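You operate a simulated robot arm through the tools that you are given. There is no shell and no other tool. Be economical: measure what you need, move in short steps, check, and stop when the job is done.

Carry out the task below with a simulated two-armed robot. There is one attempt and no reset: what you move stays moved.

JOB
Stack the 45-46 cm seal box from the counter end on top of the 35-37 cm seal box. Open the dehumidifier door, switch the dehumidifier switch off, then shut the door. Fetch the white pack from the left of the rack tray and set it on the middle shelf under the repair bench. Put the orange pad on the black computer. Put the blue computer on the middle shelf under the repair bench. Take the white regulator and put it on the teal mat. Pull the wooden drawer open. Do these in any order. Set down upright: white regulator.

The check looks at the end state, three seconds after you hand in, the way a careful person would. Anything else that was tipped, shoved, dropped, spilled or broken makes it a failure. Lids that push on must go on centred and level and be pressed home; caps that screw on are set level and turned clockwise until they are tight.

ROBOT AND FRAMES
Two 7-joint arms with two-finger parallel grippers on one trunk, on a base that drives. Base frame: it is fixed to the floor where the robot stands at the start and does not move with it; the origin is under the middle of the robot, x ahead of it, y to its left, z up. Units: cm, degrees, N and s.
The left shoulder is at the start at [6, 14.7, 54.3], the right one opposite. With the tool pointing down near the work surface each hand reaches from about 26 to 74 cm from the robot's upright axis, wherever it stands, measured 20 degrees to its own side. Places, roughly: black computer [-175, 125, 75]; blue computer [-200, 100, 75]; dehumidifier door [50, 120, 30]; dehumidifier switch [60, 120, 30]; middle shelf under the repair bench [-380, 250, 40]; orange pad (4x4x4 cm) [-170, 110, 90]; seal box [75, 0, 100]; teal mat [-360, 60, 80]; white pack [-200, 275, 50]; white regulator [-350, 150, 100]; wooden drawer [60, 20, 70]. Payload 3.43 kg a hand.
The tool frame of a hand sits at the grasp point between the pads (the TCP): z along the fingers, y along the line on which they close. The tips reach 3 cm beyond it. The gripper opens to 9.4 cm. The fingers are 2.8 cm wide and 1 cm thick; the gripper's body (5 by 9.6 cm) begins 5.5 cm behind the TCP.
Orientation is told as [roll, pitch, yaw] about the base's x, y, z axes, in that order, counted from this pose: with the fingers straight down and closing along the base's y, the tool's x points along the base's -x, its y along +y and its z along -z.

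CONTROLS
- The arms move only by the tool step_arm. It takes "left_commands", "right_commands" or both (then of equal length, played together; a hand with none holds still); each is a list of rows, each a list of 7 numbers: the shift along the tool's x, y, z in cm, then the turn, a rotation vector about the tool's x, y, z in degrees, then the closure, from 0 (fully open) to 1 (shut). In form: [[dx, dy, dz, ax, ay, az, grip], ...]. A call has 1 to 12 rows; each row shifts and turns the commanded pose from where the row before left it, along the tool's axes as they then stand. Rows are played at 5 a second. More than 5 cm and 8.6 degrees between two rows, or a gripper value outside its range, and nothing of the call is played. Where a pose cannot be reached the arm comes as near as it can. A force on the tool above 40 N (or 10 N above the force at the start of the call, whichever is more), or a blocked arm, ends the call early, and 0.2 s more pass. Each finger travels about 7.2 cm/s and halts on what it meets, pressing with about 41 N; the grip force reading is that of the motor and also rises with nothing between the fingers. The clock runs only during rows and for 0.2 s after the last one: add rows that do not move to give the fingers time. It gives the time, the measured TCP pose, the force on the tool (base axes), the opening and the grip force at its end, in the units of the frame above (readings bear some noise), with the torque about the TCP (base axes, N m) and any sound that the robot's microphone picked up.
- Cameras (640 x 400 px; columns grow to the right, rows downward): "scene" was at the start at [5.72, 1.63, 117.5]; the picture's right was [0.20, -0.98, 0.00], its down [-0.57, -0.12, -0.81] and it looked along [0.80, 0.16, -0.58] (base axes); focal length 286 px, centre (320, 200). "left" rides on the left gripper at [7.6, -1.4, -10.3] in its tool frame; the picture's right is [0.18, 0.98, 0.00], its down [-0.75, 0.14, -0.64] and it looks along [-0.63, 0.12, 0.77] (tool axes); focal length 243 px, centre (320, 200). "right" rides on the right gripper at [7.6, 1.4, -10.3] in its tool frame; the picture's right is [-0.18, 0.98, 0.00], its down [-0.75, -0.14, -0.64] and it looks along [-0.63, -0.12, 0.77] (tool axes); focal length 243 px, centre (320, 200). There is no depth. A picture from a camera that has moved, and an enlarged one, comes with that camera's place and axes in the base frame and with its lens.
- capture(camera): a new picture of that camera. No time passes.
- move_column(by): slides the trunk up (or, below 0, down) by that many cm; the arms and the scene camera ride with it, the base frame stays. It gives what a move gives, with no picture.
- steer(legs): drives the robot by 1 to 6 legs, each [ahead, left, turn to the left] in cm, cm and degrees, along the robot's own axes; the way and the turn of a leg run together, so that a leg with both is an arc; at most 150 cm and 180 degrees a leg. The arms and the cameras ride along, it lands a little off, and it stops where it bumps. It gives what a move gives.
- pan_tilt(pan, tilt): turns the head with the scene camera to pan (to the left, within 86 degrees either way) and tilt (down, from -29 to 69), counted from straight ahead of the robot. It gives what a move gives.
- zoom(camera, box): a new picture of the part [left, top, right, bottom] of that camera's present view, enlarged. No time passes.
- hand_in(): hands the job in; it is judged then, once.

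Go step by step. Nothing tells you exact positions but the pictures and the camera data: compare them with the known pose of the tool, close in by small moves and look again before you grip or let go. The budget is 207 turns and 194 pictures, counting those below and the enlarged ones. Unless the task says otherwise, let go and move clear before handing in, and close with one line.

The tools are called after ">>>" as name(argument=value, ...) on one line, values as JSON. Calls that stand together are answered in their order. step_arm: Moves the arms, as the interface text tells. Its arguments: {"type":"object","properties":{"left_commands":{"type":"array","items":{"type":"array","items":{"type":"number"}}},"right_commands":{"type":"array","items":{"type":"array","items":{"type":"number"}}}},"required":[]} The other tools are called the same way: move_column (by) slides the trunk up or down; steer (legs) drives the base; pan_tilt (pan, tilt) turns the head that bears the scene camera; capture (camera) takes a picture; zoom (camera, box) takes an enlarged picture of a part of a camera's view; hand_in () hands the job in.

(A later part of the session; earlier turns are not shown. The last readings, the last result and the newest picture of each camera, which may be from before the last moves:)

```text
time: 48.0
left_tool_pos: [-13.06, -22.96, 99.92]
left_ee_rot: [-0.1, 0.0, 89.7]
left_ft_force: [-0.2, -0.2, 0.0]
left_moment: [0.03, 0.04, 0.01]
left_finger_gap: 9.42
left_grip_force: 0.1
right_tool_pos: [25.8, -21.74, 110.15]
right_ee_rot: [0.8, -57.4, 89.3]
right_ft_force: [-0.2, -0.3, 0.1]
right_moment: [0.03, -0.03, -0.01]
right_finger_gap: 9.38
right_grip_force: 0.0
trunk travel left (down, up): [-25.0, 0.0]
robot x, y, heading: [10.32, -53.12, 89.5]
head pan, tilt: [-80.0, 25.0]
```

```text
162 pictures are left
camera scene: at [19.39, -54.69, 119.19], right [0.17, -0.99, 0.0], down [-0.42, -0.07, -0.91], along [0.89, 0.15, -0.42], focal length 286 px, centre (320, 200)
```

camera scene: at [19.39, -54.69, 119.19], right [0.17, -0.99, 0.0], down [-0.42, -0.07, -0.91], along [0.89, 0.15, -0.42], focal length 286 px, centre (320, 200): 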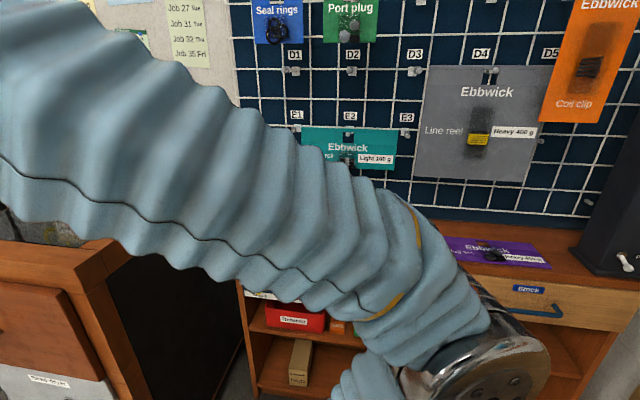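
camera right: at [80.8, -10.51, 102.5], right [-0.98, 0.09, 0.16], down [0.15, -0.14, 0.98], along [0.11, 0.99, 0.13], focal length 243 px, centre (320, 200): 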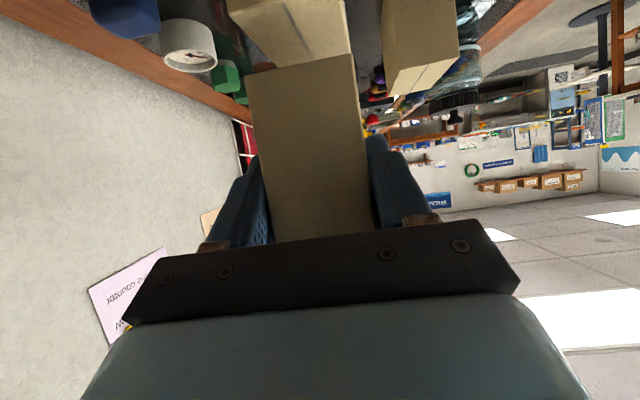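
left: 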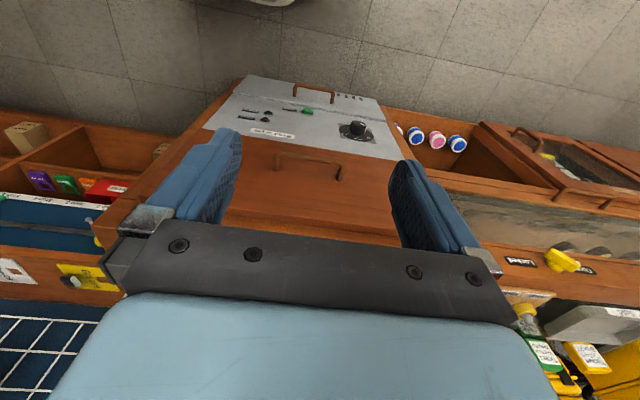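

All hangs as before. Next I drive to face the drawer from further back.

>>> steer(legs=[[40, 0, 0], [0, 40, 0], [0, 0, -90], [0, 51, 0]])

>>> pan_tilt(pan=0, tilt=40)

>>> step_arm(right_commands=[[0, 0, 0, 0, -8, 0, 0], [0, 0, 0, 0, -8, 0, 0], [0, 0, 0, 0, -8, 0, 0], [0, 0, 0, 0, -8, 0, 0]])

>>> capture(camera="scene")

```text
time: 59.0
left_tool_pos: [0.01, 63.13, 100.08]
left_ee_rot: [0.0, 0.0, 0.8]
left_ft_force: [0.0, 0.4, 0.2]
left_moment: [-0.01, 0.01, -0.03]
left_finger_gap: 9.43
left_grip_force: 0.1
right_tool_pos: [2.14, 24.31, 110.26]
right_ee_rot: [0.9, -57.5, 0.4]
right_ft_force: [-0.1, -1.0, -0.4]
right_moment: [-0.01, -0.02, -0.01]
right_finger_gap: 9.4
right_grip_force: 0.0
trunk travel left (down, up): [-25.0, 0.0]
robot x, y, heading: [-29.91, 38.83, 1.0]
head pan, tilt: [-80.0, 25.0]
```

```text
time: 60.5
left_tool_pos: [0.05, 63.21, 99.9]
left_ee_rot: [-0.1, 0.0, 0.7]
left_ft_force: [-0.5, 0.3, 0.3]
left_moment: [-0.02, 0.0, 0.01]
left_finger_gap: 9.41
left_grip_force: 0.1
right_tool_pos: [2.02, 24.35, 110.1]
right_ee_rot: [0.9, -57.4, 0.5]
right_ft_force: [0.3, -0.9, 0.6]
right_moment: [0.02, 0.01, 0.01]
right_finger_gap: 9.39
right_grip_force: 0.0
trunk travel left (down, up): [-25.0, 0.0]
robot x, y, heading: [-29.66, 39.35, 1.0]
head pan, tilt: [0.0, 40.0]
```

```text
time: 61.5
left_tool_pos: [-0.03, 63.14, 99.87]
left_ee_rot: [-0.1, 0.0, 0.8]
left_ft_force: [-0.1, 0.3, 0.2]
left_moment: [0.0, -0.01, -0.02]
left_finger_gap: 9.4
left_grip_force: 0.0
right_tool_pos: [1.99, 24.39, 110.15]
right_ee_rot: [49.6, -89.3, -48.5]
right_ft_force: [0.4, -0.5, -0.4]
right_moment: [-0.01, -0.02, 0.01]
right_finger_gap: 9.4
right_grip_force: 0.0
trunk travel left (down, up): [-25.0, 0.0]
robot x, y, heading: [-29.95, 39.24, 1.0]
head pan, tilt: [0.0, 40.0]
```

```text
161 pictures are left
camera scene: at [-24.05, 39.22, 116.86], right [0.02, -1.0, 0.0], down [-0.64, -0.01, -0.77], along [0.77, 0.01, -0.64], focal length 286 px, centre (320, 200)
```

scene: 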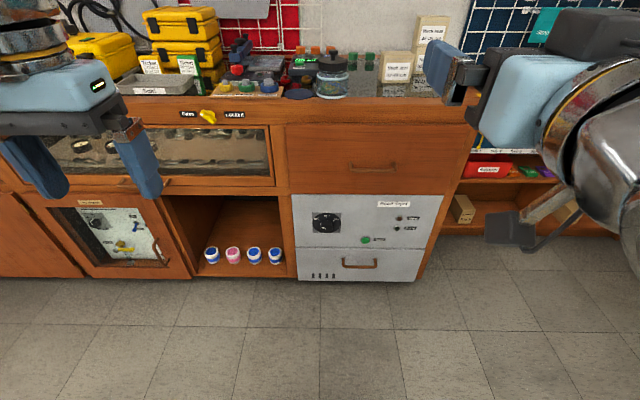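

Fingers now point forward. I roll the hand 90° so that it closes vertically on the handle bar.

>>> step_arm(right_commands=[[0, 0, 0, 0, 0, 8.2, 0], [0, 0, 0, 0, 0, 8.2, 0], [0, 0, 0, 0, 0, 8.2, 0], [0, 0, 0, 0, 0, 8.2, 0], [0, 0, 0, 0, 0, 8.2, 0], [0, 0, 0, 0, 0, 8.2, 0], [0, 0, 0, 0, 0, 8.2, 0], [0, 0, 0, 0, 0, 8.2, 0], [0, 0, 0, 0, 0, 8.2, 0], [0, 0, 0, 0, 0, 8.2, 0], [0, 0, 0, 0, 0, 8, 0]])

>>> step_arm(right_commands=[[0, -4.7, 1.5, 0, 0, 0, 0], [0, -4.7, 1.5, 0, 0, 0, 0], [0, -4.7, 1.5, 0, 0, 0, 0], [0, -4.7, 1.5, 0, 0, 0, 0], [0, -4.7, 1.5, 0, 0, 0, 0], [0, -4.7, 1.5, 0, 0, 0, 0], [0, -4.7, 1.5, 0, 0, 0, 0], [0, -4.7, 1.5, 0, 0, 0, 0], [0, -2, 4, 0, 0, 0, 0], [0, 0, 4, 0, 0, 0, 0], [0, 0, 4, 0, 0, 0, 0]])

>>> capture(camera="scene")

>>> capture(camera="right")

```text
time: 63.9
left_tool_pos: [0.05, 63.13, 99.94]
left_ee_rot: [-0.1, 0.0, 0.8]
left_ft_force: [0.1, 0.2, -0.8]
left_moment: [0.0, 0.0, -0.02]
left_finger_gap: 9.42
left_grip_force: 0.0
right_tool_pos: [2.13, 24.24, 110.13]
right_ee_rot: [89.5, 0.7, -88.8]
right_ft_force: [0.2, -0.2, 0.4]
right_moment: [0.0, 0.02, 0.03]
right_finger_gap: 9.43
right_grip_force: 0.0
trunk travel left (down, up): [-25.0, 0.0]
robot x, y, heading: [-29.97, 39.12, 1.0]
head pan, tilt: [0.0, 40.0]
```

```text
time: 66.3
left_tool_pos: [0.04, 63.24, 99.89]
left_ee_rot: [-0.1, 0.0, 0.8]
left_ft_force: [0.2, -0.4, -0.1]
left_moment: [0.02, -0.02, -0.02]
left_finger_gap: 9.4
left_grip_force: 0.0
right_tool_pos: [31.9, 27.33, 77.04]
right_ee_rot: [89.5, 0.5, -88.8]
right_ft_force: [0.1, -0.3, -0.4]
right_moment: [0.02, 0.02, 0.02]
right_finger_gap: 9.41
right_grip_force: 0.0
right hand out of reach, approached as far as the arm can: row 4, 5, 6, 7, 8
trunk travel left (down, up): [-25.0, 0.0]
robot x, y, heading: [-29.69, 38.86, 1.0]
head pan, tilt: [0.0, 40.0]
```

```text
160 pictures are left
camera scene: at [-24.07, 39.22, 116.86], right [0.02, -1.0, 0.0], down [-0.64, -0.01, -0.77], along [0.77, 0.01, -0.64], focal length 286 px, centre (320, 200)
```

scene: 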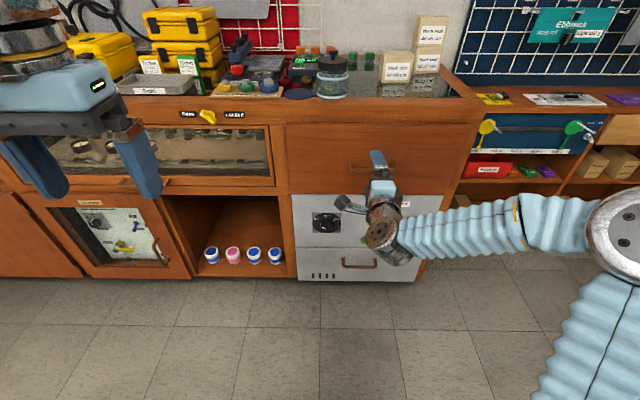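

```text
159 pictures are left
camera right: at [21.45, 34.72, 78.63], right [0.01, -0.19, 0.98], down [-0.63, -0.77, -0.14], along [0.78, -0.61, -0.13], focal length 243 px, centre (320, 200)
```

right: 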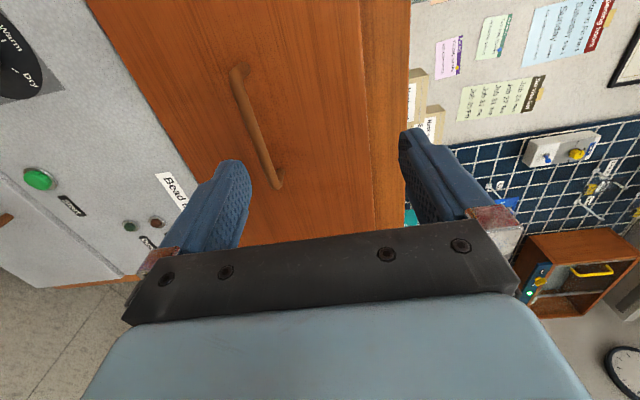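

Bar centre at about [46.5, 25, 70]. Lowering and approaching.

>>> step_arm(right_commands=[[-1.2, -3.5, 0, 0, 0, 0, 0], [-1.1, -3.5, 0, 0, 0, 0, 0], [0, 0, 4.3, 0, 0, 0, 0], [0, 0, 4.3, 0, 0, 0, 0]])

>>> capture(camera="right")

```text
time: 67.3
left_tool_pos: [0.12, 63.01, 99.92]
left_ee_rot: [-0.1, 0.0, 0.8]
left_ft_force: [-0.4, 0.2, 0.1]
left_moment: [0.01, 0.01, 0.01]
left_finger_gap: 9.38
left_grip_force: 0.1
right_tool_pos: [40.45, 25.03, 69.79]
right_ee_rot: [89.4, 0.5, -88.9]
right_ft_force: [-0.1, 0.1, 0.6]
right_moment: [0.01, 0.0, -0.02]
right_finger_gap: 9.41
right_grip_force: 0.0
trunk travel left (down, up): [-25.0, 0.0]
robot x, y, heading: [-29.71, 39.07, 1.0]
head pan, tilt: [0.0, 40.0]
```

```text
158 pictures are left
camera right: at [29.99, 32.48, 71.41], right [0.01, -0.19, 0.98], down [-0.63, -0.77, -0.14], along [0.78, -0.61, -0.13], focal length 243 px, centre (320, 200)
```

right: 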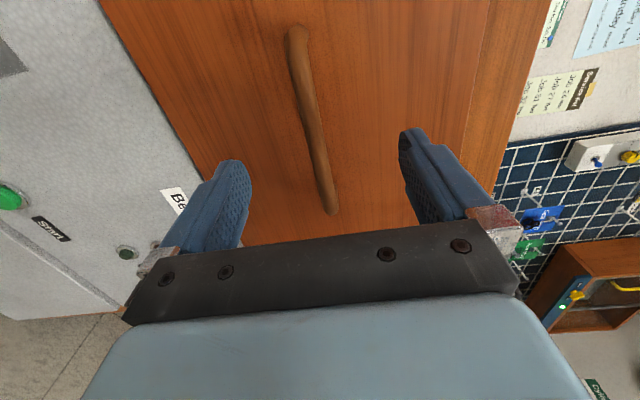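

The bar is centred between the fingers. Forward 4.3 cm and close.

>>> step_arm(right_commands=[[0, 0, 2.2, 0, 0, 0, 0], [0, 0, 2.1, 0, 0, 0, 0], [0, 0, 0, 0, 0, 0, 0.5], [0, 0, 0, 0, 0, 0, 1], [0, 0, 0, 0, 0, 0, 1], [0, 0, 0, 0, 0, 0, 1], [0, 0, 0, 0, 0, 0, 1]])

>>> capture(camera="right")

```text
time: 68.9
left_tool_pos: [0.08, 63.07, 99.8]
left_ee_rot: [-0.1, 0.0, 0.8]
left_ft_force: [-0.3, 0.6, 0.1]
left_moment: [0.02, -0.03, -0.02]
left_finger_gap: 9.4
left_grip_force: 0.1
right_tool_pos: [44.87, 25.28, 69.48]
right_ee_rot: [89.2, 0.4, -88.7]
right_ft_force: [-7.4, 1.2, -15.6]
right_moment: [-0.99, 0.18, 0.03]
right_finger_gap: 1.26
right_grip_force: 45.1
trunk travel left (down, up): [-25.0, 0.0]
robot x, y, heading: [-29.49, 39.46, 0.9]
head pan, tilt: [0.0, 40.0]
```

```text
157 pictures are left
camera right: at [34.33, 32.69, 71.13], right [0.02, -0.19, 0.98], down [-0.63, -0.77, -0.14], along [0.78, -0.61, -0.13], focal length 243 px, centre (320, 200)
```

right: 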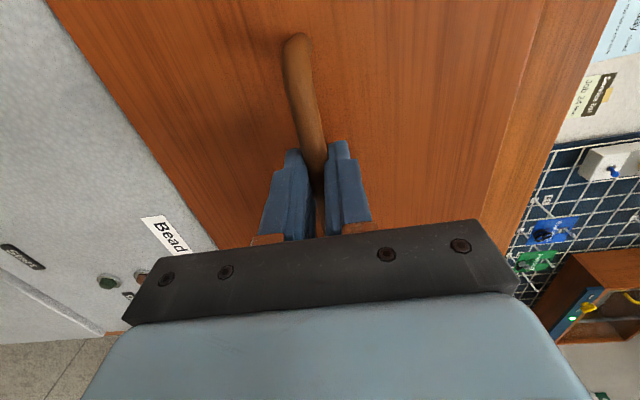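

Bar gripped. Pulling back 18 cm.

>>> step_arm(right_commands=[[0, -0.2, -1, 0, 0, 0, 1], [0, 0, -2, 0, 0, 0, 1], [0, 0, -3, 0, 0, 0, 1], [0, 0, -3, 0, 0, 0, 1], [0, 0, -3, 0, 0, 0, 1], [0, 0, -3, 0, 0, 0, 1], [0, 0, -3, 0, 0, 0, 1]])

>>> capture(camera="scene")

```text
time: 70.5
left_tool_pos: [0.19, 63.06, 99.88]
left_ee_rot: [-0.2, 0.2, 0.8]
left_ft_force: [1.2, 0.2, -1.0]
left_moment: [-0.01, 0.03, -0.03]
left_finger_gap: 9.39
left_grip_force: 0.0
right_tool_pos: [26.83, 25.31, 69.44]
right_ee_rot: [89.1, 0.5, -88.7]
right_ft_force: [-1.4, -0.8, -24.1]
right_moment: [-1.04, 0.34, -0.43]
right_finger_gap: 1.27
right_grip_force: 44.9
trunk travel left (down, up): [-25.0, 0.0]
robot x, y, heading: [-29.45, 39.24, 0.8]
head pan, tilt: [0.0, 40.0]
```

```text
156 pictures are left
camera scene: at [-23.87, 39.19, 116.83], right [0.02, -1.0, 0.0], down [-0.64, -0.01, -0.76], along [0.76, 0.01, -0.64], focal length 286 px, centre (320, 200)
```

scene: 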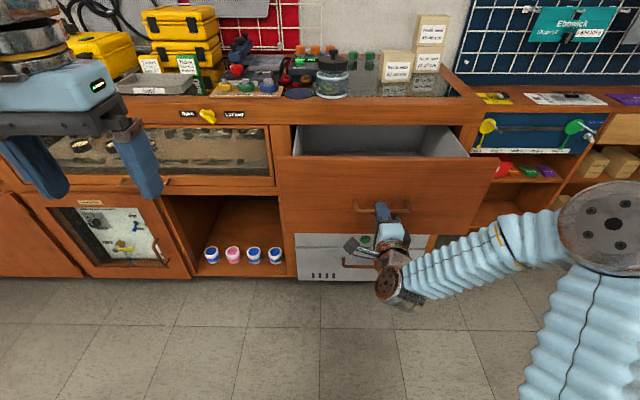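

The drawer is open by 18 cm. Releasing and backing out, then looking at the dehumidifier door.

>>> step_arm(right_commands=[[0, 0, 0, 0, 0, 0, 0.5], [0, 0, 0, 0, 0, 0, 0], [0, 0, 0, 0, 0, 0, 0], [0, 0, 0, 0, 0, 0, 0], [0, 0, -3, 0, 0, 0, 0], [0, 0, -4, 0, 0, 0, 0], [0, 0, -4, 0, 0, 0, 0]])

>>> zoom(camera="scene", box=[20, 180, 220, 305])

```text
time: 72.1
left_tool_pos: [0.19, 63.01, 99.86]
left_ee_rot: [-0.1, 0.0, 0.7]
left_ft_force: [-0.7, 0.0, 0.1]
left_moment: [-0.01, -0.01, -0.01]
left_finger_gap: 9.41
left_grip_force: 0.1
right_tool_pos: [22.39, 26.03, 70.06]
right_ee_rot: [89.5, 0.5, -88.8]
right_ft_force: [-0.1, -0.3, -0.8]
right_moment: [0.01, -0.01, -0.02]
right_finger_gap: 9.38
right_grip_force: 0.0
right hand out of reach, approached as far as the arm can: row 6, 7
trunk travel left (down, up): [-25.0, 0.0]
robot x, y, heading: [-29.62, 39.33, 1.2]
head pan, tilt: [0.0, 40.0]
```

```text
3.20 times, centred on (120, 242) of scene
camera zoom: at [-24.04, 39.2, 116.86], right [0.02, -1.0, 0.0], down [-0.64, -0.01, -0.77], along [0.77, 0.01, -0.64], focal length 916 px, centre (960, 64)
```

zoom: 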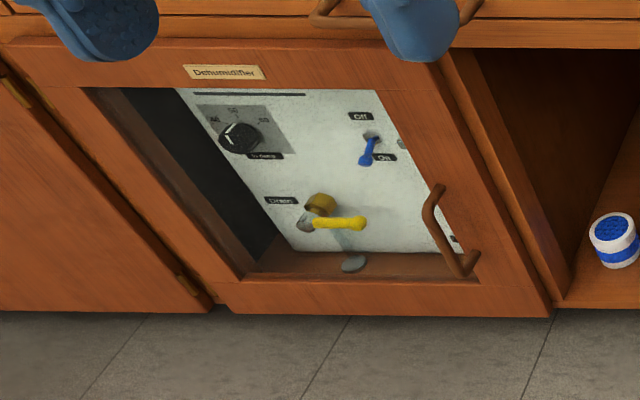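

The dehumidifier door has a vertical bar handle around [46, 101.5, 24..37], hinge on the left (y≈141); the toggle inside is down (On), Off is up. I drive there, lower the trunk and point the left hand forward.

>>> steer(legs=[[-8, 0, -1], [0, 52, 0]])

>>> step_arm(left_commands=[[0, 0, 0, 0, -8.2, 0, 0], [0, 0, 0, 0, -8.2, 0, 0], [0, 0, 0, 0, -8.2, 0, 0], [0, 0, 0, 0, -8.2, 0, 0], [0, 0, 0, 0, -8.2, 0, 0], [0, 0, 0, 0, -8.2, 0, 0], [0, 0, 0, 0, -8.2, 0, 0], [0, 0, 0, 0, -8.2, 0, 0], [0, 0, 0, 0, -8.2, 0, 0], [0, 0, 0, 0, -8.2, 0, 0], [0, 0, 0, 0, -8, 0, 0]])

>>> move_column(by=-25)

>>> pan_tilt(pan=5, tilt=40)

>>> capture(camera="scene")

```text
time: 75.8
left_tool_pos: [-7.06, 114.97, 99.95]
left_ee_rot: [-0.1, -0.1, -0.5]
left_ft_force: [0.0, -0.4, -0.2]
left_moment: [0.02, 0.01, 0.01]
left_finger_gap: 9.41
left_grip_force: 0.0
right_tool_pos: [14.27, 77.37, 69.95]
right_ee_rot: [89.5, 0.5, -90.3]
right_ft_force: [-0.5, 0.2, 0.5]
right_moment: [0.01, -0.01, -0.02]
right_finger_gap: 9.4
right_grip_force: 0.1
trunk travel left (down, up): [-25.0, 0.0]
robot x, y, heading: [-37.44, 91.69, -0.6]
head pan, tilt: [0.0, 40.0]
```

```text
time: 78.2
left_tool_pos: [-6.99, 114.97, 99.84]
left_ee_rot: [-146.2, -89.8, 145.5]
left_ft_force: [-0.5, -0.1, 0.2]
left_moment: [-0.01, 0.02, -0.01]
left_finger_gap: 9.41
left_grip_force: 0.1
right_tool_pos: [14.17, 77.27, 70.03]
right_ee_rot: [89.5, 0.5, -90.4]
right_ft_force: [-0.6, -0.1, 0.7]
right_moment: [0.01, -0.03, -0.02]
right_finger_gap: 9.37
right_grip_force: 0.1
trunk travel left (down, up): [-25.0, 0.0]
robot x, y, heading: [-37.76, 91.89, -0.6]
head pan, tilt: [0.0, 40.0]
```

```text
time: 80.8
left_tool_pos: [-7.08, 115.0, 74.84]
left_ee_rot: [-107.9, -89.9, 107.3]
left_ft_force: [0.5, 0.5, 0.2]
left_moment: [-0.01, 0.0, -0.01]
left_finger_gap: 9.42
left_grip_force: 0.0
right_tool_pos: [14.26, 77.42, 45.17]
right_ee_rot: [89.4, 0.5, -90.3]
right_ft_force: [0.5, -0.8, -0.4]
right_moment: [-0.01, 0.01, 0.06]
right_finger_gap: 9.39
right_grip_force: 0.1
trunk travel left (down, up): [0.0, 25.0]
robot x, y, heading: [-37.36, 92.07, -0.6]
head pan, tilt: [0.0, 40.0]
```

```text
time: 81.5
left_tool_pos: [-7.2, 114.98, 74.95]
left_ee_rot: [-107.4, -89.9, 106.8]
left_ft_force: [1.0, -0.1, -0.3]
left_moment: [0.06, -0.03, -0.01]
left_finger_gap: 9.4
left_grip_force: 0.1
right_tool_pos: [14.19, 77.4, 45.05]
right_ee_rot: [89.4, 0.6, -90.3]
right_ft_force: [0.0, -0.8, -0.1]
right_moment: [0.0, -0.01, -0.01]
right_finger_gap: 9.4
right_grip_force: 0.0
trunk travel left (down, up): [0.0, 25.0]
robot x, y, heading: [-37.73, 91.7, -0.5]
head pan, tilt: [5.0, 40.0]
```

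```text
154 pictures are left
camera scene: at [-31.83, 92.43, 91.86], right [0.08, -1.0, 0.0], down [-0.64, -0.05, -0.77], along [0.76, 0.06, -0.64], focal length 286 px, centre (320, 200)
```

scene: 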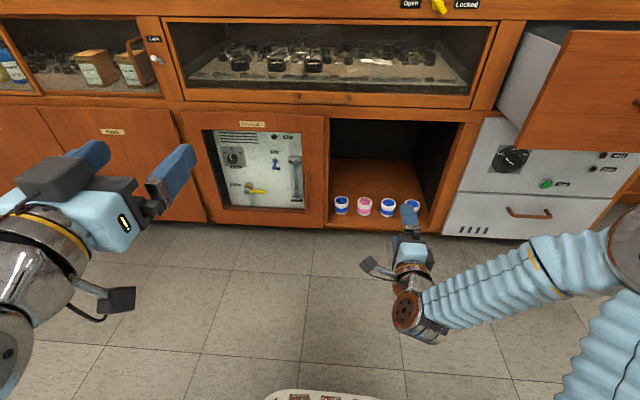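

I zoom on the door for precise triangulation.

>>> zoom(camera="scene", box=[180, 105, 340, 235])

```text
3.08 times, centred on (260, 170) of scene
camera zoom: at [-31.83, 92.43, 91.86], right [0.08, -1.0, 0.0], down [-0.64, -0.05, -0.77], along [0.76, 0.06, -0.64], focal length 880 px, centre (505, 292)
```

zoom: 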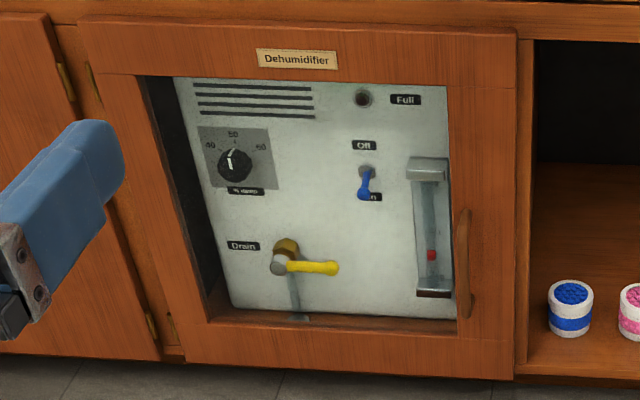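

Handle bar at about [48, 103.5, 21–35], door face x≈51, toggle at [60.7, 117.4, 32.5]. Moving the left hand in front of the handle.

>>> step_arm(left_commands=[[4.2, -1, 2.2, 0, 0, 0, 0], [4.2, -1, 2.2, 0, 0, 0, 0], [4.2, -1, 2.2, 0, 0, 0, 0], [4.2, -1, 2.2, 0, 0, 0, 0], [4.2, -1, 2.2, 0, 0, 0, 0], [4.2, -1, 2.2, 0, 0, 0, 0], [4.2, -1, 2.2, 0, 0, 0, 0], [4.2, -1, 2.2, 0, 0, 0, 0], [4.2, -1, 2.2, 0, 0, 0, 0], [4.2, -1, 2.2, 0, 0, 0, 0], [4.2, -1, 2.2, 0, 0, 0, 0], [0.8, -0.5, 4, 0, 0, 0, 0]])

>>> step_arm(left_commands=[[0, 0, 4, 0, 0, 0, 0], [0, 0, 4, 0, 0, 0, 0], [0, 0, 0, 0, 0, 0, 0]])

>>> capture(camera="left")

>>> capture(camera="scene")

```text
time: 84.1
left_tool_pos: [26.17, 102.92, 36.2]
left_ee_rot: [-100.3, -90.0, 99.7]
left_ft_force: [0.3, 0.1, -0.7]
left_moment: [0.02, 0.0, 0.02]
left_finger_gap: 9.39
left_grip_force: 0.1
left hand out of reach, approached as far as the arm can: row 2, 3, 4, 5, 6
right_tool_pos: [14.15, 77.33, 45.06]
right_ee_rot: [89.5, 0.6, -90.3]
right_ft_force: [-0.6, 0.5, 0.2]
right_moment: [0.02, 0.01, -0.02]
right_finger_gap: 9.4
right_grip_force: 0.1
trunk travel left (down, up): [0.0, 25.0]
robot x, y, heading: [-37.48, 91.75, -0.6]
head pan, tilt: [5.0, 40.0]
```

```text
time: 84.9
left_tool_pos: [34.27, 102.94, 36.12]
left_ee_rot: [-93.4, -89.9, 92.9]
left_ft_force: [0.8, 0.3, 0.6]
left_moment: [0.0, -0.01, 0.02]
left_finger_gap: 9.39
left_grip_force: 0.0
right_tool_pos: [14.18, 77.41, 45.04]
right_ee_rot: [89.5, 0.5, -90.2]
right_ft_force: [1.0, 0.4, 0.7]
right_moment: [-0.01, 0.04, -0.01]
right_finger_gap: 9.39
right_grip_force: 0.1
trunk travel left (down, up): [0.0, 25.0]
robot x, y, heading: [-37.34, 91.98, -0.2]
head pan, tilt: [5.0, 40.0]
```

```text
152 pictures are left
camera left: at [23.92, 101.58, 28.57], right [0.01, 0.98, -0.19], down [-0.64, 0.15, 0.75], along [0.77, 0.11, 0.63], focal length 243 px, centre (320, 200)
```

left: 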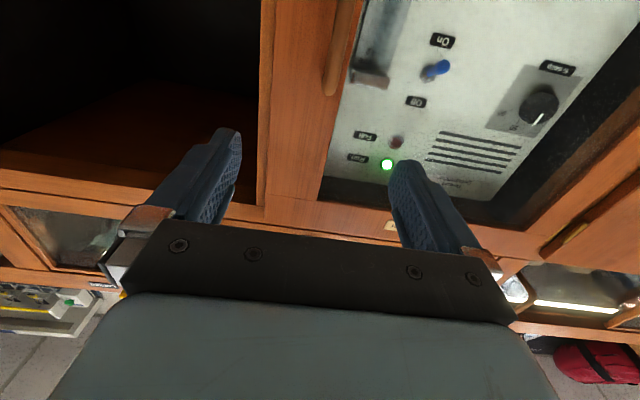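

```text
151 pictures are left
camera scene: at [-31.82, 92.43, 91.86], right [0.08, -1.0, 0.0], down [-0.64, -0.05, -0.77], along [0.76, 0.06, -0.64], focal length 286 px, centre (320, 200)
```

scene: 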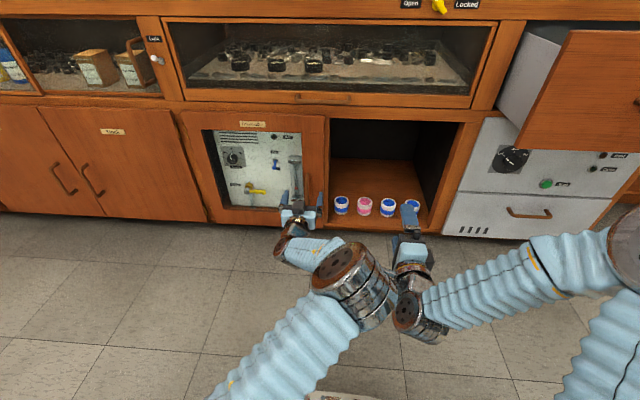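

Confirmed. Lower to z≈28, advance, and grip the bar.

>>> step_arm(left_commands=[[4, 0.3, 0, 0, 0, 0, 0], [4, 0.3, 0, 0, 0, 0, 0], [0, 0, 4, 0, 0, 0, 0], [0, 0, 4, 0, 0, 0, 0], [0, 0, 4, 0, 0, 0, 0], [0, 0, 0, 0, 0, 0, 0]])

>>> capture(camera="left")

```text
time: 86.3
left_tool_pos: [37.55, 98.91, 36.36]
left_ee_rot: [-70.9, -90.0, 70.3]
left_ft_force: [0.6, 0.6, 0.4]
left_moment: [0.02, 0.02, -0.02]
left_finger_gap: 9.38
left_grip_force: 0.0
left hand out of reach, approached as far as the arm can: row 1, 2, 3, 4, 5
right_tool_pos: [14.3, 77.34, 45.02]
right_ee_rot: [89.5, 0.5, -90.2]
right_ft_force: [0.2, 0.2, 0.1]
right_moment: [0.0, 0.0, -0.02]
right_finger_gap: 9.42
right_grip_force: 0.0
trunk travel left (down, up): [0.0, 25.0]
robot x, y, heading: [-37.57, 91.71, -0.9]
head pan, tilt: [5.0, 40.0]
```

```text
150 pictures are left
camera left: at [27.27, 97.63, 28.88], right [0.01, 0.98, -0.19], down [-0.64, 0.15, 0.75], along [0.77, 0.11, 0.63], focal length 243 px, centre (320, 200)
```

left: 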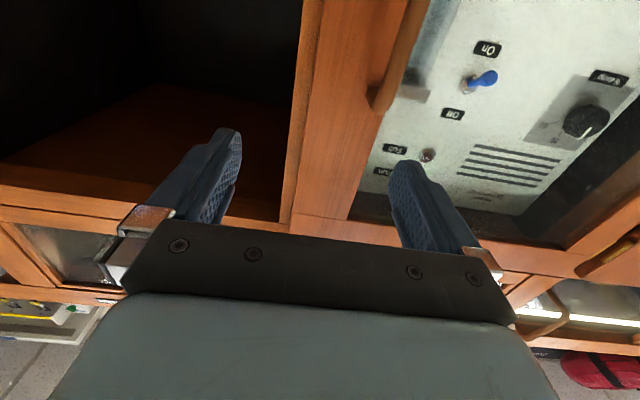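

The arm can't lower further with fingers level. I'll tilt the fingers down about 30° and retry from slightly further back.

>>> step_arm(left_commands=[[0, 1, -2, 0, 8, 0, 0], [0, 1, -2, 0, 8, 0, 0], [0, 1, 0, 0, 8, 0, 0], [0, 1, 0, 0, 8, 0, 0], [0, 0, 0, 0, 0, 0, 0]])

>>> step_arm(left_commands=[[2.5, 0, 1.5, 0, 0, 0, 0], [2.5, 0, 1.5, 0, 0, 0, 0], [2.5, 0, 1.5, 0, 0, 0, 0], [0, 0, 0, 0, 0, 0, 0]])

>>> capture(camera="left")

>>> capture(camera="scene")

```text
time: 87.5
left_tool_pos: [33.79, 102.92, 36.53]
left_ee_rot: [-0.2, -57.9, -0.6]
left_ft_force: [0.4, 0.0, 0.9]
left_moment: [0.03, 0.0, 0.0]
left_finger_gap: 9.42
left_grip_force: 0.1
right_tool_pos: [14.24, 77.38, 45.1]
right_ee_rot: [89.5, 0.5, -90.3]
right_ft_force: [-0.4, 0.4, 1.0]
right_moment: [0.04, -0.05, -0.01]
right_finger_gap: 9.41
right_grip_force: 0.0
trunk travel left (down, up): [0.0, 25.0]
robot x, y, heading: [-37.42, 91.86, -0.3]
head pan, tilt: [5.0, 40.0]
```

```text
time: 88.5
left_tool_pos: [33.62, 102.95, 27.91]
left_ee_rot: [-0.2, -57.9, -0.5]
left_ft_force: [0.0, -0.1, -0.5]
left_moment: [0.0, 0.0, -0.03]
left_finger_gap: 9.4
left_grip_force: 0.1
right_tool_pos: [14.16, 77.35, 45.12]
right_ee_rot: [89.6, 0.5, -90.3]
right_ft_force: [0.5, 0.1, 0.8]
right_moment: [0.02, 0.0, 0.0]
right_finger_gap: 9.4
right_grip_force: 0.0
trunk travel left (down, up): [0.0, 25.0]
robot x, y, heading: [-37.44, 91.74, -0.4]
head pan, tilt: [5.0, 40.0]
```

```text
149 pictures are left
camera left: at [20.73, 101.67, 26.83], right [-0.09, 0.98, -0.16], down [-0.14, 0.14, 0.98], along [0.99, 0.11, 0.13], focal length 243 px, centre (320, 200)
```

left: 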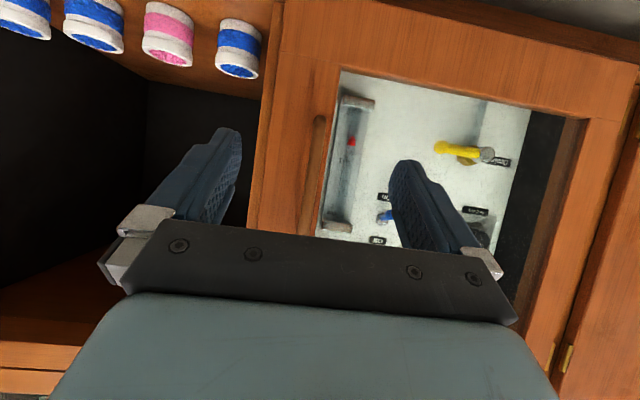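

```text
148 pictures are left
camera scene: at [-31.82, 92.43, 91.86], right [0.08, -1.0, 0.0], down [-0.64, -0.05, -0.77], along [0.76, 0.06, -0.64], focal length 286 px, centre (320, 200)
```

scene: 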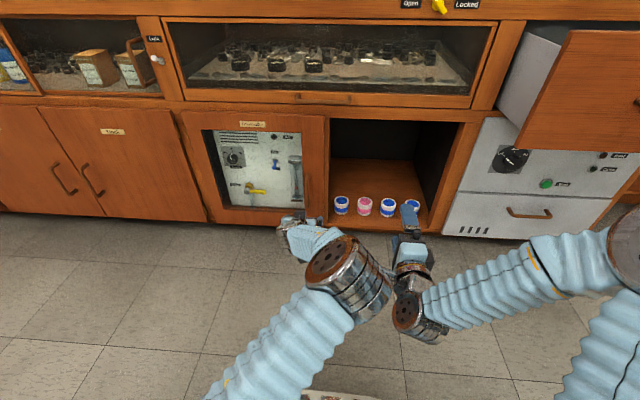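

Now it works. Advancing to the bar and gripping.

>>> step_arm(left_commands=[[-2.41, 0.2, 3.84, 0, 0, 0, 0], [-2.41, 0.2, 3.84, 0, 0, 0, 0], [-2.3, 0.1, 3.6, 0, 0, 0, 0], [0, 0, 0, 0, 0, 0, 0]])

>>> capture(camera="left")

```text
time: 89.5
left_tool_pos: [37.96, 100.14, 31.99]
left_ee_rot: [-0.2, -58.0, -0.6]
left_ft_force: [-0.4, -1.1, -0.8]
left_moment: [-0.01, 0.0, 0.02]
left_finger_gap: 9.38
left_grip_force: 0.1
left hand out of reach, approached as far as the arm can: row 1, 2, 3
right_tool_pos: [14.27, 77.4, 45.12]
right_ee_rot: [89.5, 0.5, -90.4]
right_ft_force: [0.3, 1.1, -0.9]
right_moment: [0.0, -0.01, -0.02]
right_finger_gap: 9.39
right_grip_force: 0.0
trunk travel left (down, up): [0.0, 25.0]
robot x, y, heading: [-37.39, 92.22, -0.2]
head pan, tilt: [5.0, 40.0]
```

```text
147 pictures are left
camera left: at [25.05, 98.95, 31.06], right [-0.09, 0.98, -0.16], down [-0.14, 0.14, 0.98], along [0.99, 0.11, 0.13], focal length 243 px, centre (320, 200)
```

left: 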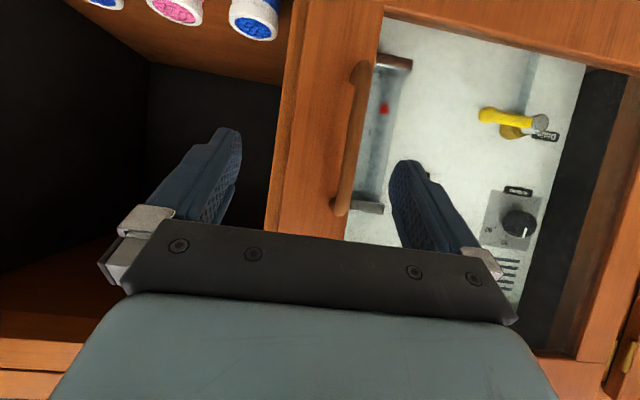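

It is at its far limit; I retract the hand a bit and drive 14 cm closer.

>>> step_arm(left_commands=[[2.9, 1.1, -2.1, 0, 0, 0, 0], [2.9, 1.1, -2.1, 0, 0, 0, 0], [2.9, 1.1, -2.1, 0, 0, 0, 0]])

>>> steer(legs=[[14, 0, 0]])

>>> capture(camera="left")

```text
time: 90.3
left_tool_pos: [27.89, 103.57, 27.91]
left_ee_rot: [-0.1, -58.0, -0.6]
left_ft_force: [-0.8, -0.4, 0.6]
left_moment: [0.0, -0.01, 0.02]
left_finger_gap: 9.4
left_grip_force: 0.1
right_tool_pos: [14.25, 77.28, 45.03]
right_ee_rot: [89.5, 0.5, -90.3]
right_ft_force: [0.0, 0.3, 0.3]
right_moment: [-0.01, 0.04, 0.01]
right_finger_gap: 9.4
right_grip_force: 0.1
trunk travel left (down, up): [0.0, 25.0]
robot x, y, heading: [-37.48, 91.66, -0.1]
head pan, tilt: [5.0, 40.0]
```

```text
time: 91.6
left_tool_pos: [41.9, 103.48, 27.89]
left_ee_rot: [-0.2, -58.0, -0.4]
left_ft_force: [-0.3, 0.2, -0.9]
left_moment: [0.01, 0.01, 0.0]
left_finger_gap: 9.38
left_grip_force: 0.1
right_tool_pos: [28.15, 77.13, 44.99]
right_ee_rot: [89.5, 0.6, -90.3]
right_ft_force: [0.1, 0.1, 1.0]
right_moment: [-0.01, -0.01, -0.03]
right_finger_gap: 9.41
right_grip_force: 0.1
trunk travel left (down, up): [0.0, 25.0]
robot x, y, heading: [-23.17, 91.75, -0.4]
head pan, tilt: [5.0, 40.0]
```

```text
146 pictures are left
camera left: at [29.15, 102.21, 26.89], right [-0.09, 0.98, -0.16], down [-0.14, 0.14, 0.98], along [0.99, 0.11, 0.13], focal length 243 px, centre (320, 200)
```

left: 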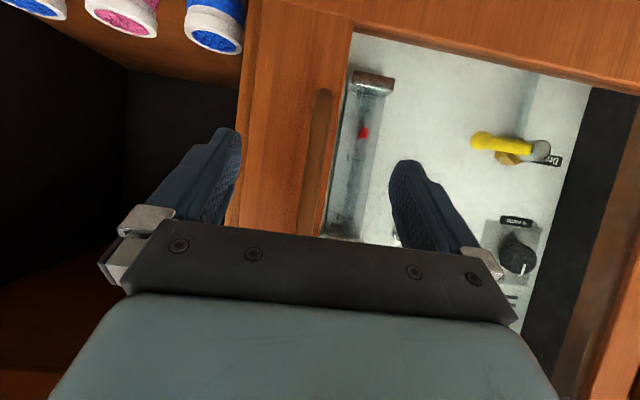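

The bar is centred. Forward 5 cm and close.

>>> step_arm(left_commands=[[-1.35, 0.1, 2.15, 0, 0, 0, 0], [-1.35, 0.1, 2.15, 0, 0, 0, 0], [0, 0, 0, 0, 0, 0, 0.5], [0, 0, 0, 0, 0, 0, 1], [0, 0, 0, 0, 0, 0, 1], [0, 0, 0, 0, 0, 0, 1], [0, 0, 0, 0, 0, 0, 1]])

>>> capture(camera="left")

```text
time: 92.3
left_tool_pos: [46.76, 102.93, 27.69]
left_ee_rot: [-0.2, -57.9, -1.3]
left_ft_force: [-2.8, -8.0, -2.6]
left_moment: [0.35, -0.22, 0.45]
left_finger_gap: 6.53
left_grip_force: 6.0
right_tool_pos: [28.2, 77.19, 45.12]
right_ee_rot: [89.4, 0.5, -90.3]
right_ft_force: [0.8, -0.6, -0.6]
right_moment: [0.03, -0.01, -0.02]
right_finger_gap: 9.41
right_grip_force: 0.1
trunk travel left (down, up): [0.0, 25.0]
robot x, y, heading: [-23.35, 91.59, -0.6]
head pan, tilt: [5.0, 40.0]
stopped in row 3 (left hand): the force on the tool passed its limit at 58 N (the readings are from after the stop); the commanded pose is now the measured one
```

```text
145 pictures are left
camera left: at [33.91, 101.91, 26.81], right [-0.07, 0.98, -0.16], down [-0.14, 0.15, 0.98], along [0.99, 0.09, 0.13], focal length 243 px, centre (320, 200)
```

left: 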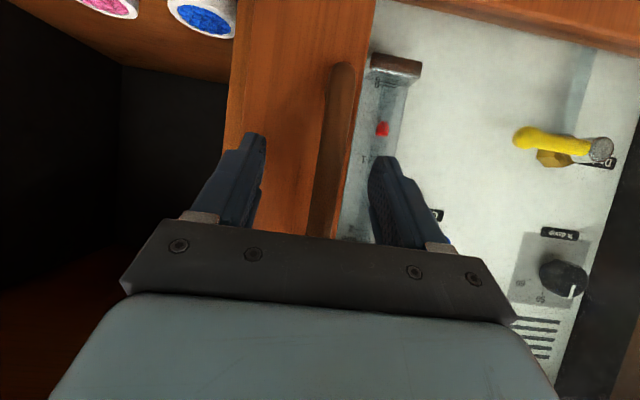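

The tips probably touched the door face. I back off 1 cm and close again.

>>> step_arm(left_commands=[[0.53, 0.5, -0.85, 0, 0, 0, 0.3], [0, 0, 0, 0, 0, 0, 0.5], [0, 0, 0, 0, 0, 0, 0.8], [0, 0, 0, 0, 0, 0, 1], [0, 0, 0, 0, 0, 0, 1], [0, 0, 0, 0, 0, 0, 1]])

>>> capture(camera="left")

```text
time: 93.5
left_tool_pos: [45.86, 103.22, 27.72]
left_ee_rot: [-0.5, -58.0, -1.3]
left_ft_force: [-2.8, -1.1, 1.5]
left_moment: [0.04, 0.12, 0.02]
left_finger_gap: 1.7
left_grip_force: 44.6
right_tool_pos: [28.22, 77.04, 44.99]
right_ee_rot: [89.4, 0.5, -90.2]
right_ft_force: [-0.2, 0.2, 0.6]
right_moment: [0.01, 0.0, -0.02]
right_finger_gap: 9.43
right_grip_force: 0.0
trunk travel left (down, up): [0.0, 25.0]
robot x, y, heading: [-23.63, 91.71, -1.0]
head pan, tilt: [5.0, 40.0]
stopped in row 6 (left hand): the force on the tool passed its limit at 42 N (the readings are from after the stop); the commanded pose is now the measured one
```

```text
144 pictures are left
camera left: at [33.0, 102.19, 26.87], right [-0.07, 0.98, -0.16], down [-0.14, 0.15, 0.98], along [0.99, 0.09, 0.13], focal length 243 px, centre (320, 200)
```

left: 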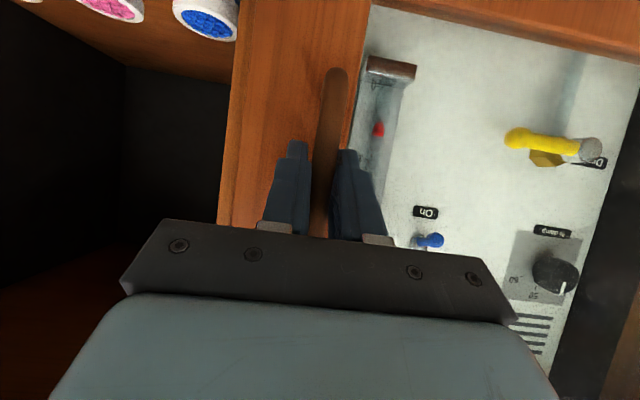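

Gripped. I pull the door along its arc about the left hinge, turning the hand with it — first 24°.

>>> step_arm(left_commands=[[1.1, 0.06, -1.76, 2.54, 0, 1.59, 1], [2.19, 0.3, -3.49, 5.08, 0, 3.19, 1], [2.19, 0.45, -3.49, 5.08, 0, 3.19, 1], [2.19, 0.478, -3.49, 5.08, 0, 3.19, 1]])

>>> capture(camera="scene")

```text
time: 94.6
left_tool_pos: [32.93, 106.93, 27.7]
left_ee_rot: [0.4, -58.1, -20.9]
left_ft_force: [0.0, 0.0, 3.5]
left_moment: [0.15, 0.55, 0.01]
left_finger_gap: 1.68
left_grip_force: 45.0
right_tool_pos: [28.37, 77.22, 45.04]
right_ee_rot: [89.4, 0.6, -90.4]
right_ft_force: [0.1, 0.0, -0.4]
right_moment: [-0.01, -0.02, -0.05]
right_finger_gap: 9.4
right_grip_force: 0.1
trunk travel left (down, up): [0.0, 25.0]
robot x, y, heading: [-23.38, 91.82, -0.3]
head pan, tilt: [5.0, 40.0]
stopped in row 4 (left hand): the force on the tool passed its limit at 45 N (the readings are from after the stop); the commanded pose is now the measured one
```

```text
143 pictures are left
camera scene: at [-17.79, 92.28, 91.86], right [0.08, -1.0, 0.0], down [-0.64, -0.05, -0.77], along [0.76, 0.06, -0.64], focal length 286 px, centre (320, 200)
```

scene: 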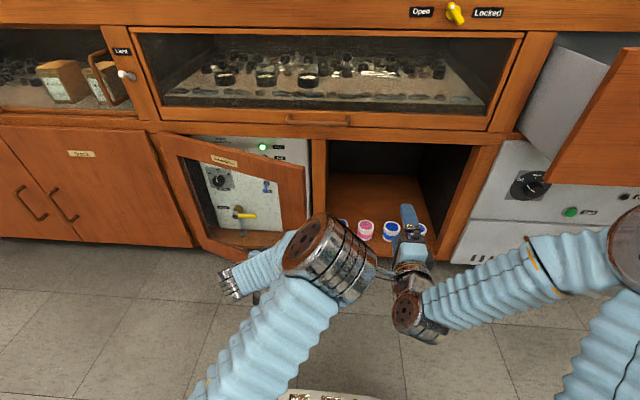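

The door follows (≈20°). Continue.

>>> step_arm(left_commands=[[1.5, 0.35, -2.4, 3.6, 0, 2.26, 1], [2.1, 0.5, -3.35, 5.08, 0, 3.19, 1], [2.1, 0.5, -3.35, 5.08, 0, 3.19, 1], [2.1, 0.5, -3.35, 5.08, 0, 3.19, 1]])

>>> step_arm(left_commands=[[1.5, 0.35, -2.4, 3.6, 0, 2.26, 1], [2.1, 0.5, -3.35, 5.08, 0, 3.19, 1], [2.1, 0.5, -3.35, 5.08, 0, 3.19, 1], [2.1, 0.5, -3.35, 5.08, 0, 3.19, 1]])

>>> capture(camera="scene")

```text
time: 95.1
left_tool_pos: [28.23, 109.72, 28.04]
left_ee_rot: [1.8, -57.1, -27.9]
left_ft_force: [3.4, 4.3, -13.8]
left_moment: [-0.29, -0.39, 0.06]
left_finger_gap: 1.68
left_grip_force: 45.0
left hand out of reach, approached as far as the arm can: row 2
right_tool_pos: [28.36, 77.21, 44.94]
right_ee_rot: [89.5, 0.6, -90.2]
right_ft_force: [0.3, 0.4, 0.2]
right_moment: [-0.01, -0.01, 0.0]
right_finger_gap: 9.39
right_grip_force: 0.0
trunk travel left (down, up): [0.0, 25.0]
robot x, y, heading: [-23.42, 91.7, -0.5]
head pan, tilt: [5.0, 40.0]
stopped in row 2 (left hand): the force on the tool passed its limit at 71 N (the readings are from after the stop); the commanded pose is now the measured one
```

```text
time: 95.4
left_tool_pos: [27.52, 110.18, 27.96]
left_ee_rot: [2.1, -56.4, -28.1]
left_ft_force: [3.0, 3.9, -17.2]
left_moment: [-0.3, -0.38, 0.09]
left_finger_gap: 1.72
left_grip_force: 45.1
left hand out of reach, approached as far as the arm can: row 1
right_tool_pos: [28.27, 77.3, 44.92]
right_ee_rot: [89.3, 0.5, -90.2]
right_ft_force: [0.1, 0.1, -0.2]
right_moment: [-0.01, -0.01, -0.02]
right_finger_gap: 9.4
right_grip_force: 0.0
trunk travel left (down, up): [0.0, 25.0]
robot x, y, heading: [-23.39, 92.04, -0.5]
head pan, tilt: [5.0, 40.0]
stopped in row 1 (left hand): the force on the tool passed its limit at 60 N (the readings are from after the stop); the commanded pose is now the measured one
```

```text
142 pictures are left
camera scene: at [-17.66, 92.38, 91.85], right [0.08, -1.0, 0.0], down [-0.64, -0.05, -0.77], along [0.76, 0.06, -0.64], focal length 286 px, centre (320, 200)
```

scene: 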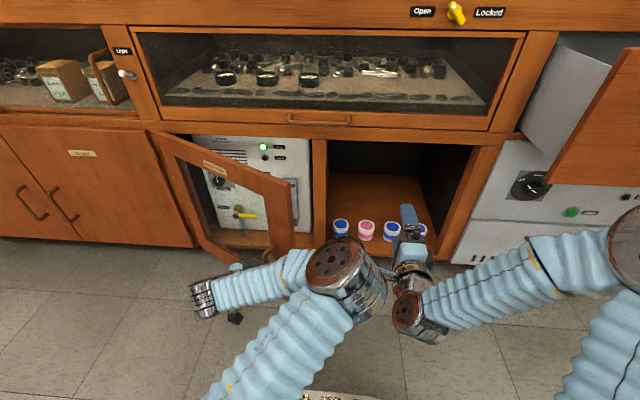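

The wrist reaches its limit at 28°. I open the hand, back the robot off, and will swing the door further from its inner edge.

>>> step_arm(left_commands=[[0, 0, 0, 0, 0, 0, 0.5], [0, 0, 0, 0, 0, 0, 0], [0, 0, 0, 0, 0, 0, 0], [0, 0, 0, 0, 0, 0, 0]])

>>> steer(legs=[[-12, 0, 0]])

>>> capture(camera="scene")

```text
time: 96.4
left_tool_pos: [27.74, 110.05, 28.13]
left_ee_rot: [2.4, -56.7, -28.5]
left_ft_force: [-0.8, 0.3, -0.6]
left_moment: [-0.03, -0.02, -0.01]
left_finger_gap: 9.4
left_grip_force: 0.0
right_tool_pos: [28.3, 77.38, 45.07]
right_ee_rot: [89.4, 0.5, -90.2]
right_ft_force: [-0.3, 0.6, -0.5]
right_moment: [0.01, 0.02, 0.0]
right_finger_gap: 9.39
right_grip_force: 0.1
trunk travel left (down, up): [0.0, 25.0]
robot x, y, heading: [-23.39, 91.79, -0.4]
head pan, tilt: [5.0, 40.0]
```

```text
time: 97.7
left_tool_pos: [15.35, 110.14, 28.13]
left_ee_rot: [2.4, -56.8, -28.4]
left_ft_force: [-0.3, 0.2, 0.5]
left_moment: [-0.01, -0.02, 0.01]
left_finger_gap: 9.4
left_grip_force: 0.1
right_tool_pos: [15.99, 77.48, 45.08]
right_ee_rot: [89.4, 0.6, -90.3]
right_ft_force: [-0.3, -0.1, -0.9]
right_moment: [-0.01, -0.03, 0.01]
right_finger_gap: 9.38
right_grip_force: 0.2
trunk travel left (down, up): [0.0, 25.0]
robot x, y, heading: [-35.72, 91.97, -0.3]
head pan, tilt: [5.0, 40.0]
```

```text
141 pictures are left
camera scene: at [-30.03, 92.44, 91.86], right [0.08, -1.0, 0.0], down [-0.64, -0.05, -0.77], along [0.76, 0.06, -0.64], focal length 286 px, centre (320, 200)
```

scene: 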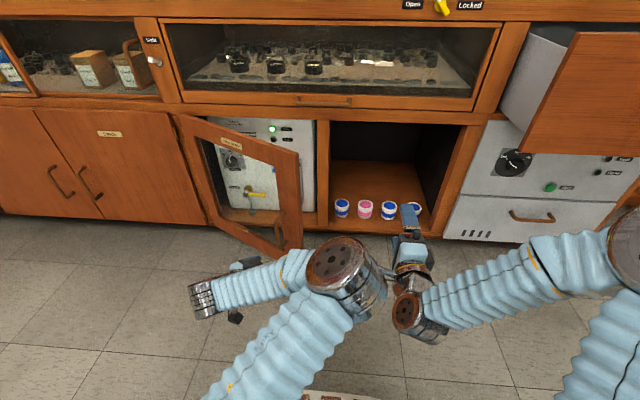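

I zoom in to determine how far the door is open.

>>> zoom(camera="scene", box=[170, 100, 370, 280])

```text
2.22 times, centred on (270, 190) of scene
camera zoom: at [-30.03, 92.44, 91.86], right [0.08, -1.0, 0.0], down [-0.64, -0.05, -0.77], along [0.76, 0.06, -0.64], focal length 636 px, centre (431, 222)
```

zoom: 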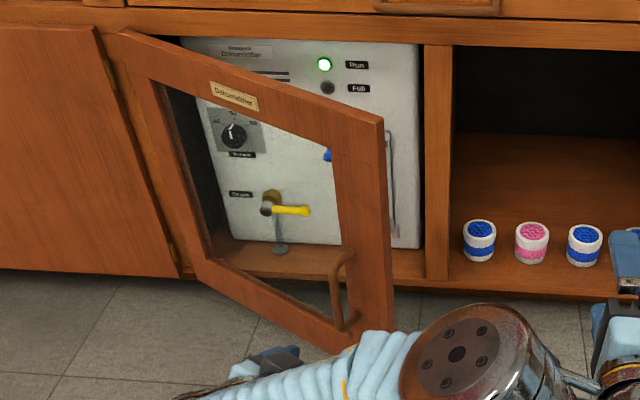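

Door is open ≈26°, free edge at [31.6, 103]. I move the right arm aside, straighten the left hand, shift it right of the edge, fingers shut.

>>> step_arm(right_commands=[[-5, 0, 0, 0, 0, 0, 0], [-5, 0, 0, 0, 0, 0, 0], [-5, 0, 0, 0, 0, 0, 0], [-5, 0, 0, 0, 0, 0, 0], [0, 0, 0, 0, 0, 0, 0]], left_commands=[[0, 0, 0, -5.93, 0, -3.72, 1], [0, 0, 0, -5.93, 0, -3.72, 1], [0, 0, 0, -5.93, 0, -3.72, 1], [0, 0, 0, -5.93, 0, -3.72, 1], [0, 0, 0, 0, 0, 0, 1]])

>>> step_arm(left_commands=[[0, -5, 0, 0, 0, 0, 1], [0, -5, 0, 0, 0, 0, 1], [0, -5, 0, 0, 0, 0, 1], [-2.1, 0, 3.4, 0, 0, 0, 1]])

>>> capture(camera="scene")

```text
time: 98.9
left_tool_pos: [15.29, 110.24, 28.08]
left_ee_rot: [3.1, -57.3, -1.1]
left_ft_force: [-0.2, 0.3, -0.4]
left_moment: [-0.04, 0.02, -0.02]
left_finger_gap: 0.0
left_grip_force: 33.5
right_tool_pos: [16.95, 57.35, 44.96]
right_ee_rot: [89.4, 0.5, -90.2]
right_ft_force: [-0.2, -0.1, -0.2]
right_moment: [0.01, 0.0, 0.01]
right_finger_gap: 9.41
right_grip_force: 0.0
right hand out of reach, approached as far as the arm can: row 1
trunk travel left (down, up): [0.0, 25.0]
robot x, y, heading: [-35.7, 92.17, -0.7]
head pan, tilt: [5.0, 40.0]
```

```text
time: 99.9
left_tool_pos: [19.33, 95.52, 27.61]
left_ee_rot: [3.2, -57.4, -1.0]
left_ft_force: [0.9, -0.4, 0.0]
left_moment: [-0.01, 0.03, 0.0]
left_finger_gap: 0.0
left_grip_force: 33.3
right_tool_pos: [16.8, 57.48, 44.85]
right_ee_rot: [89.4, 0.5, -90.2]
right_ft_force: [-0.1, -0.1, 0.6]
right_moment: [-0.03, -0.02, -0.01]
right_finger_gap: 9.41
right_grip_force: 0.1
trunk travel left (down, up): [0.0, 25.0]
robot x, y, heading: [-35.42, 92.26, -0.6]
head pan, tilt: [5.0, 40.0]
```

```text
139 pictures are left
camera scene: at [-30.04, 92.44, 91.86], right [0.08, -1.0, 0.0], down [-0.64, -0.05, -0.77], along [0.76, 0.06, -0.64], focal length 286 px, centre (320, 200)
```

scene: 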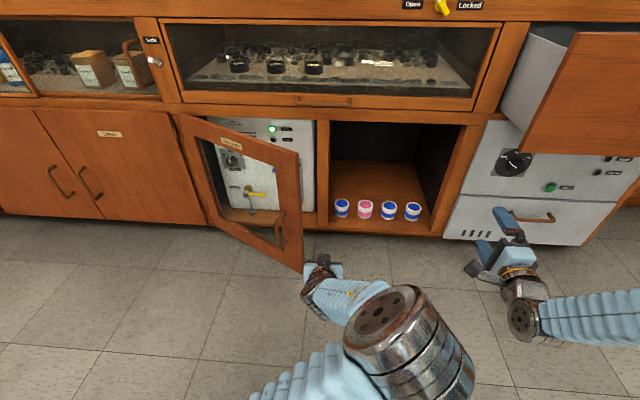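

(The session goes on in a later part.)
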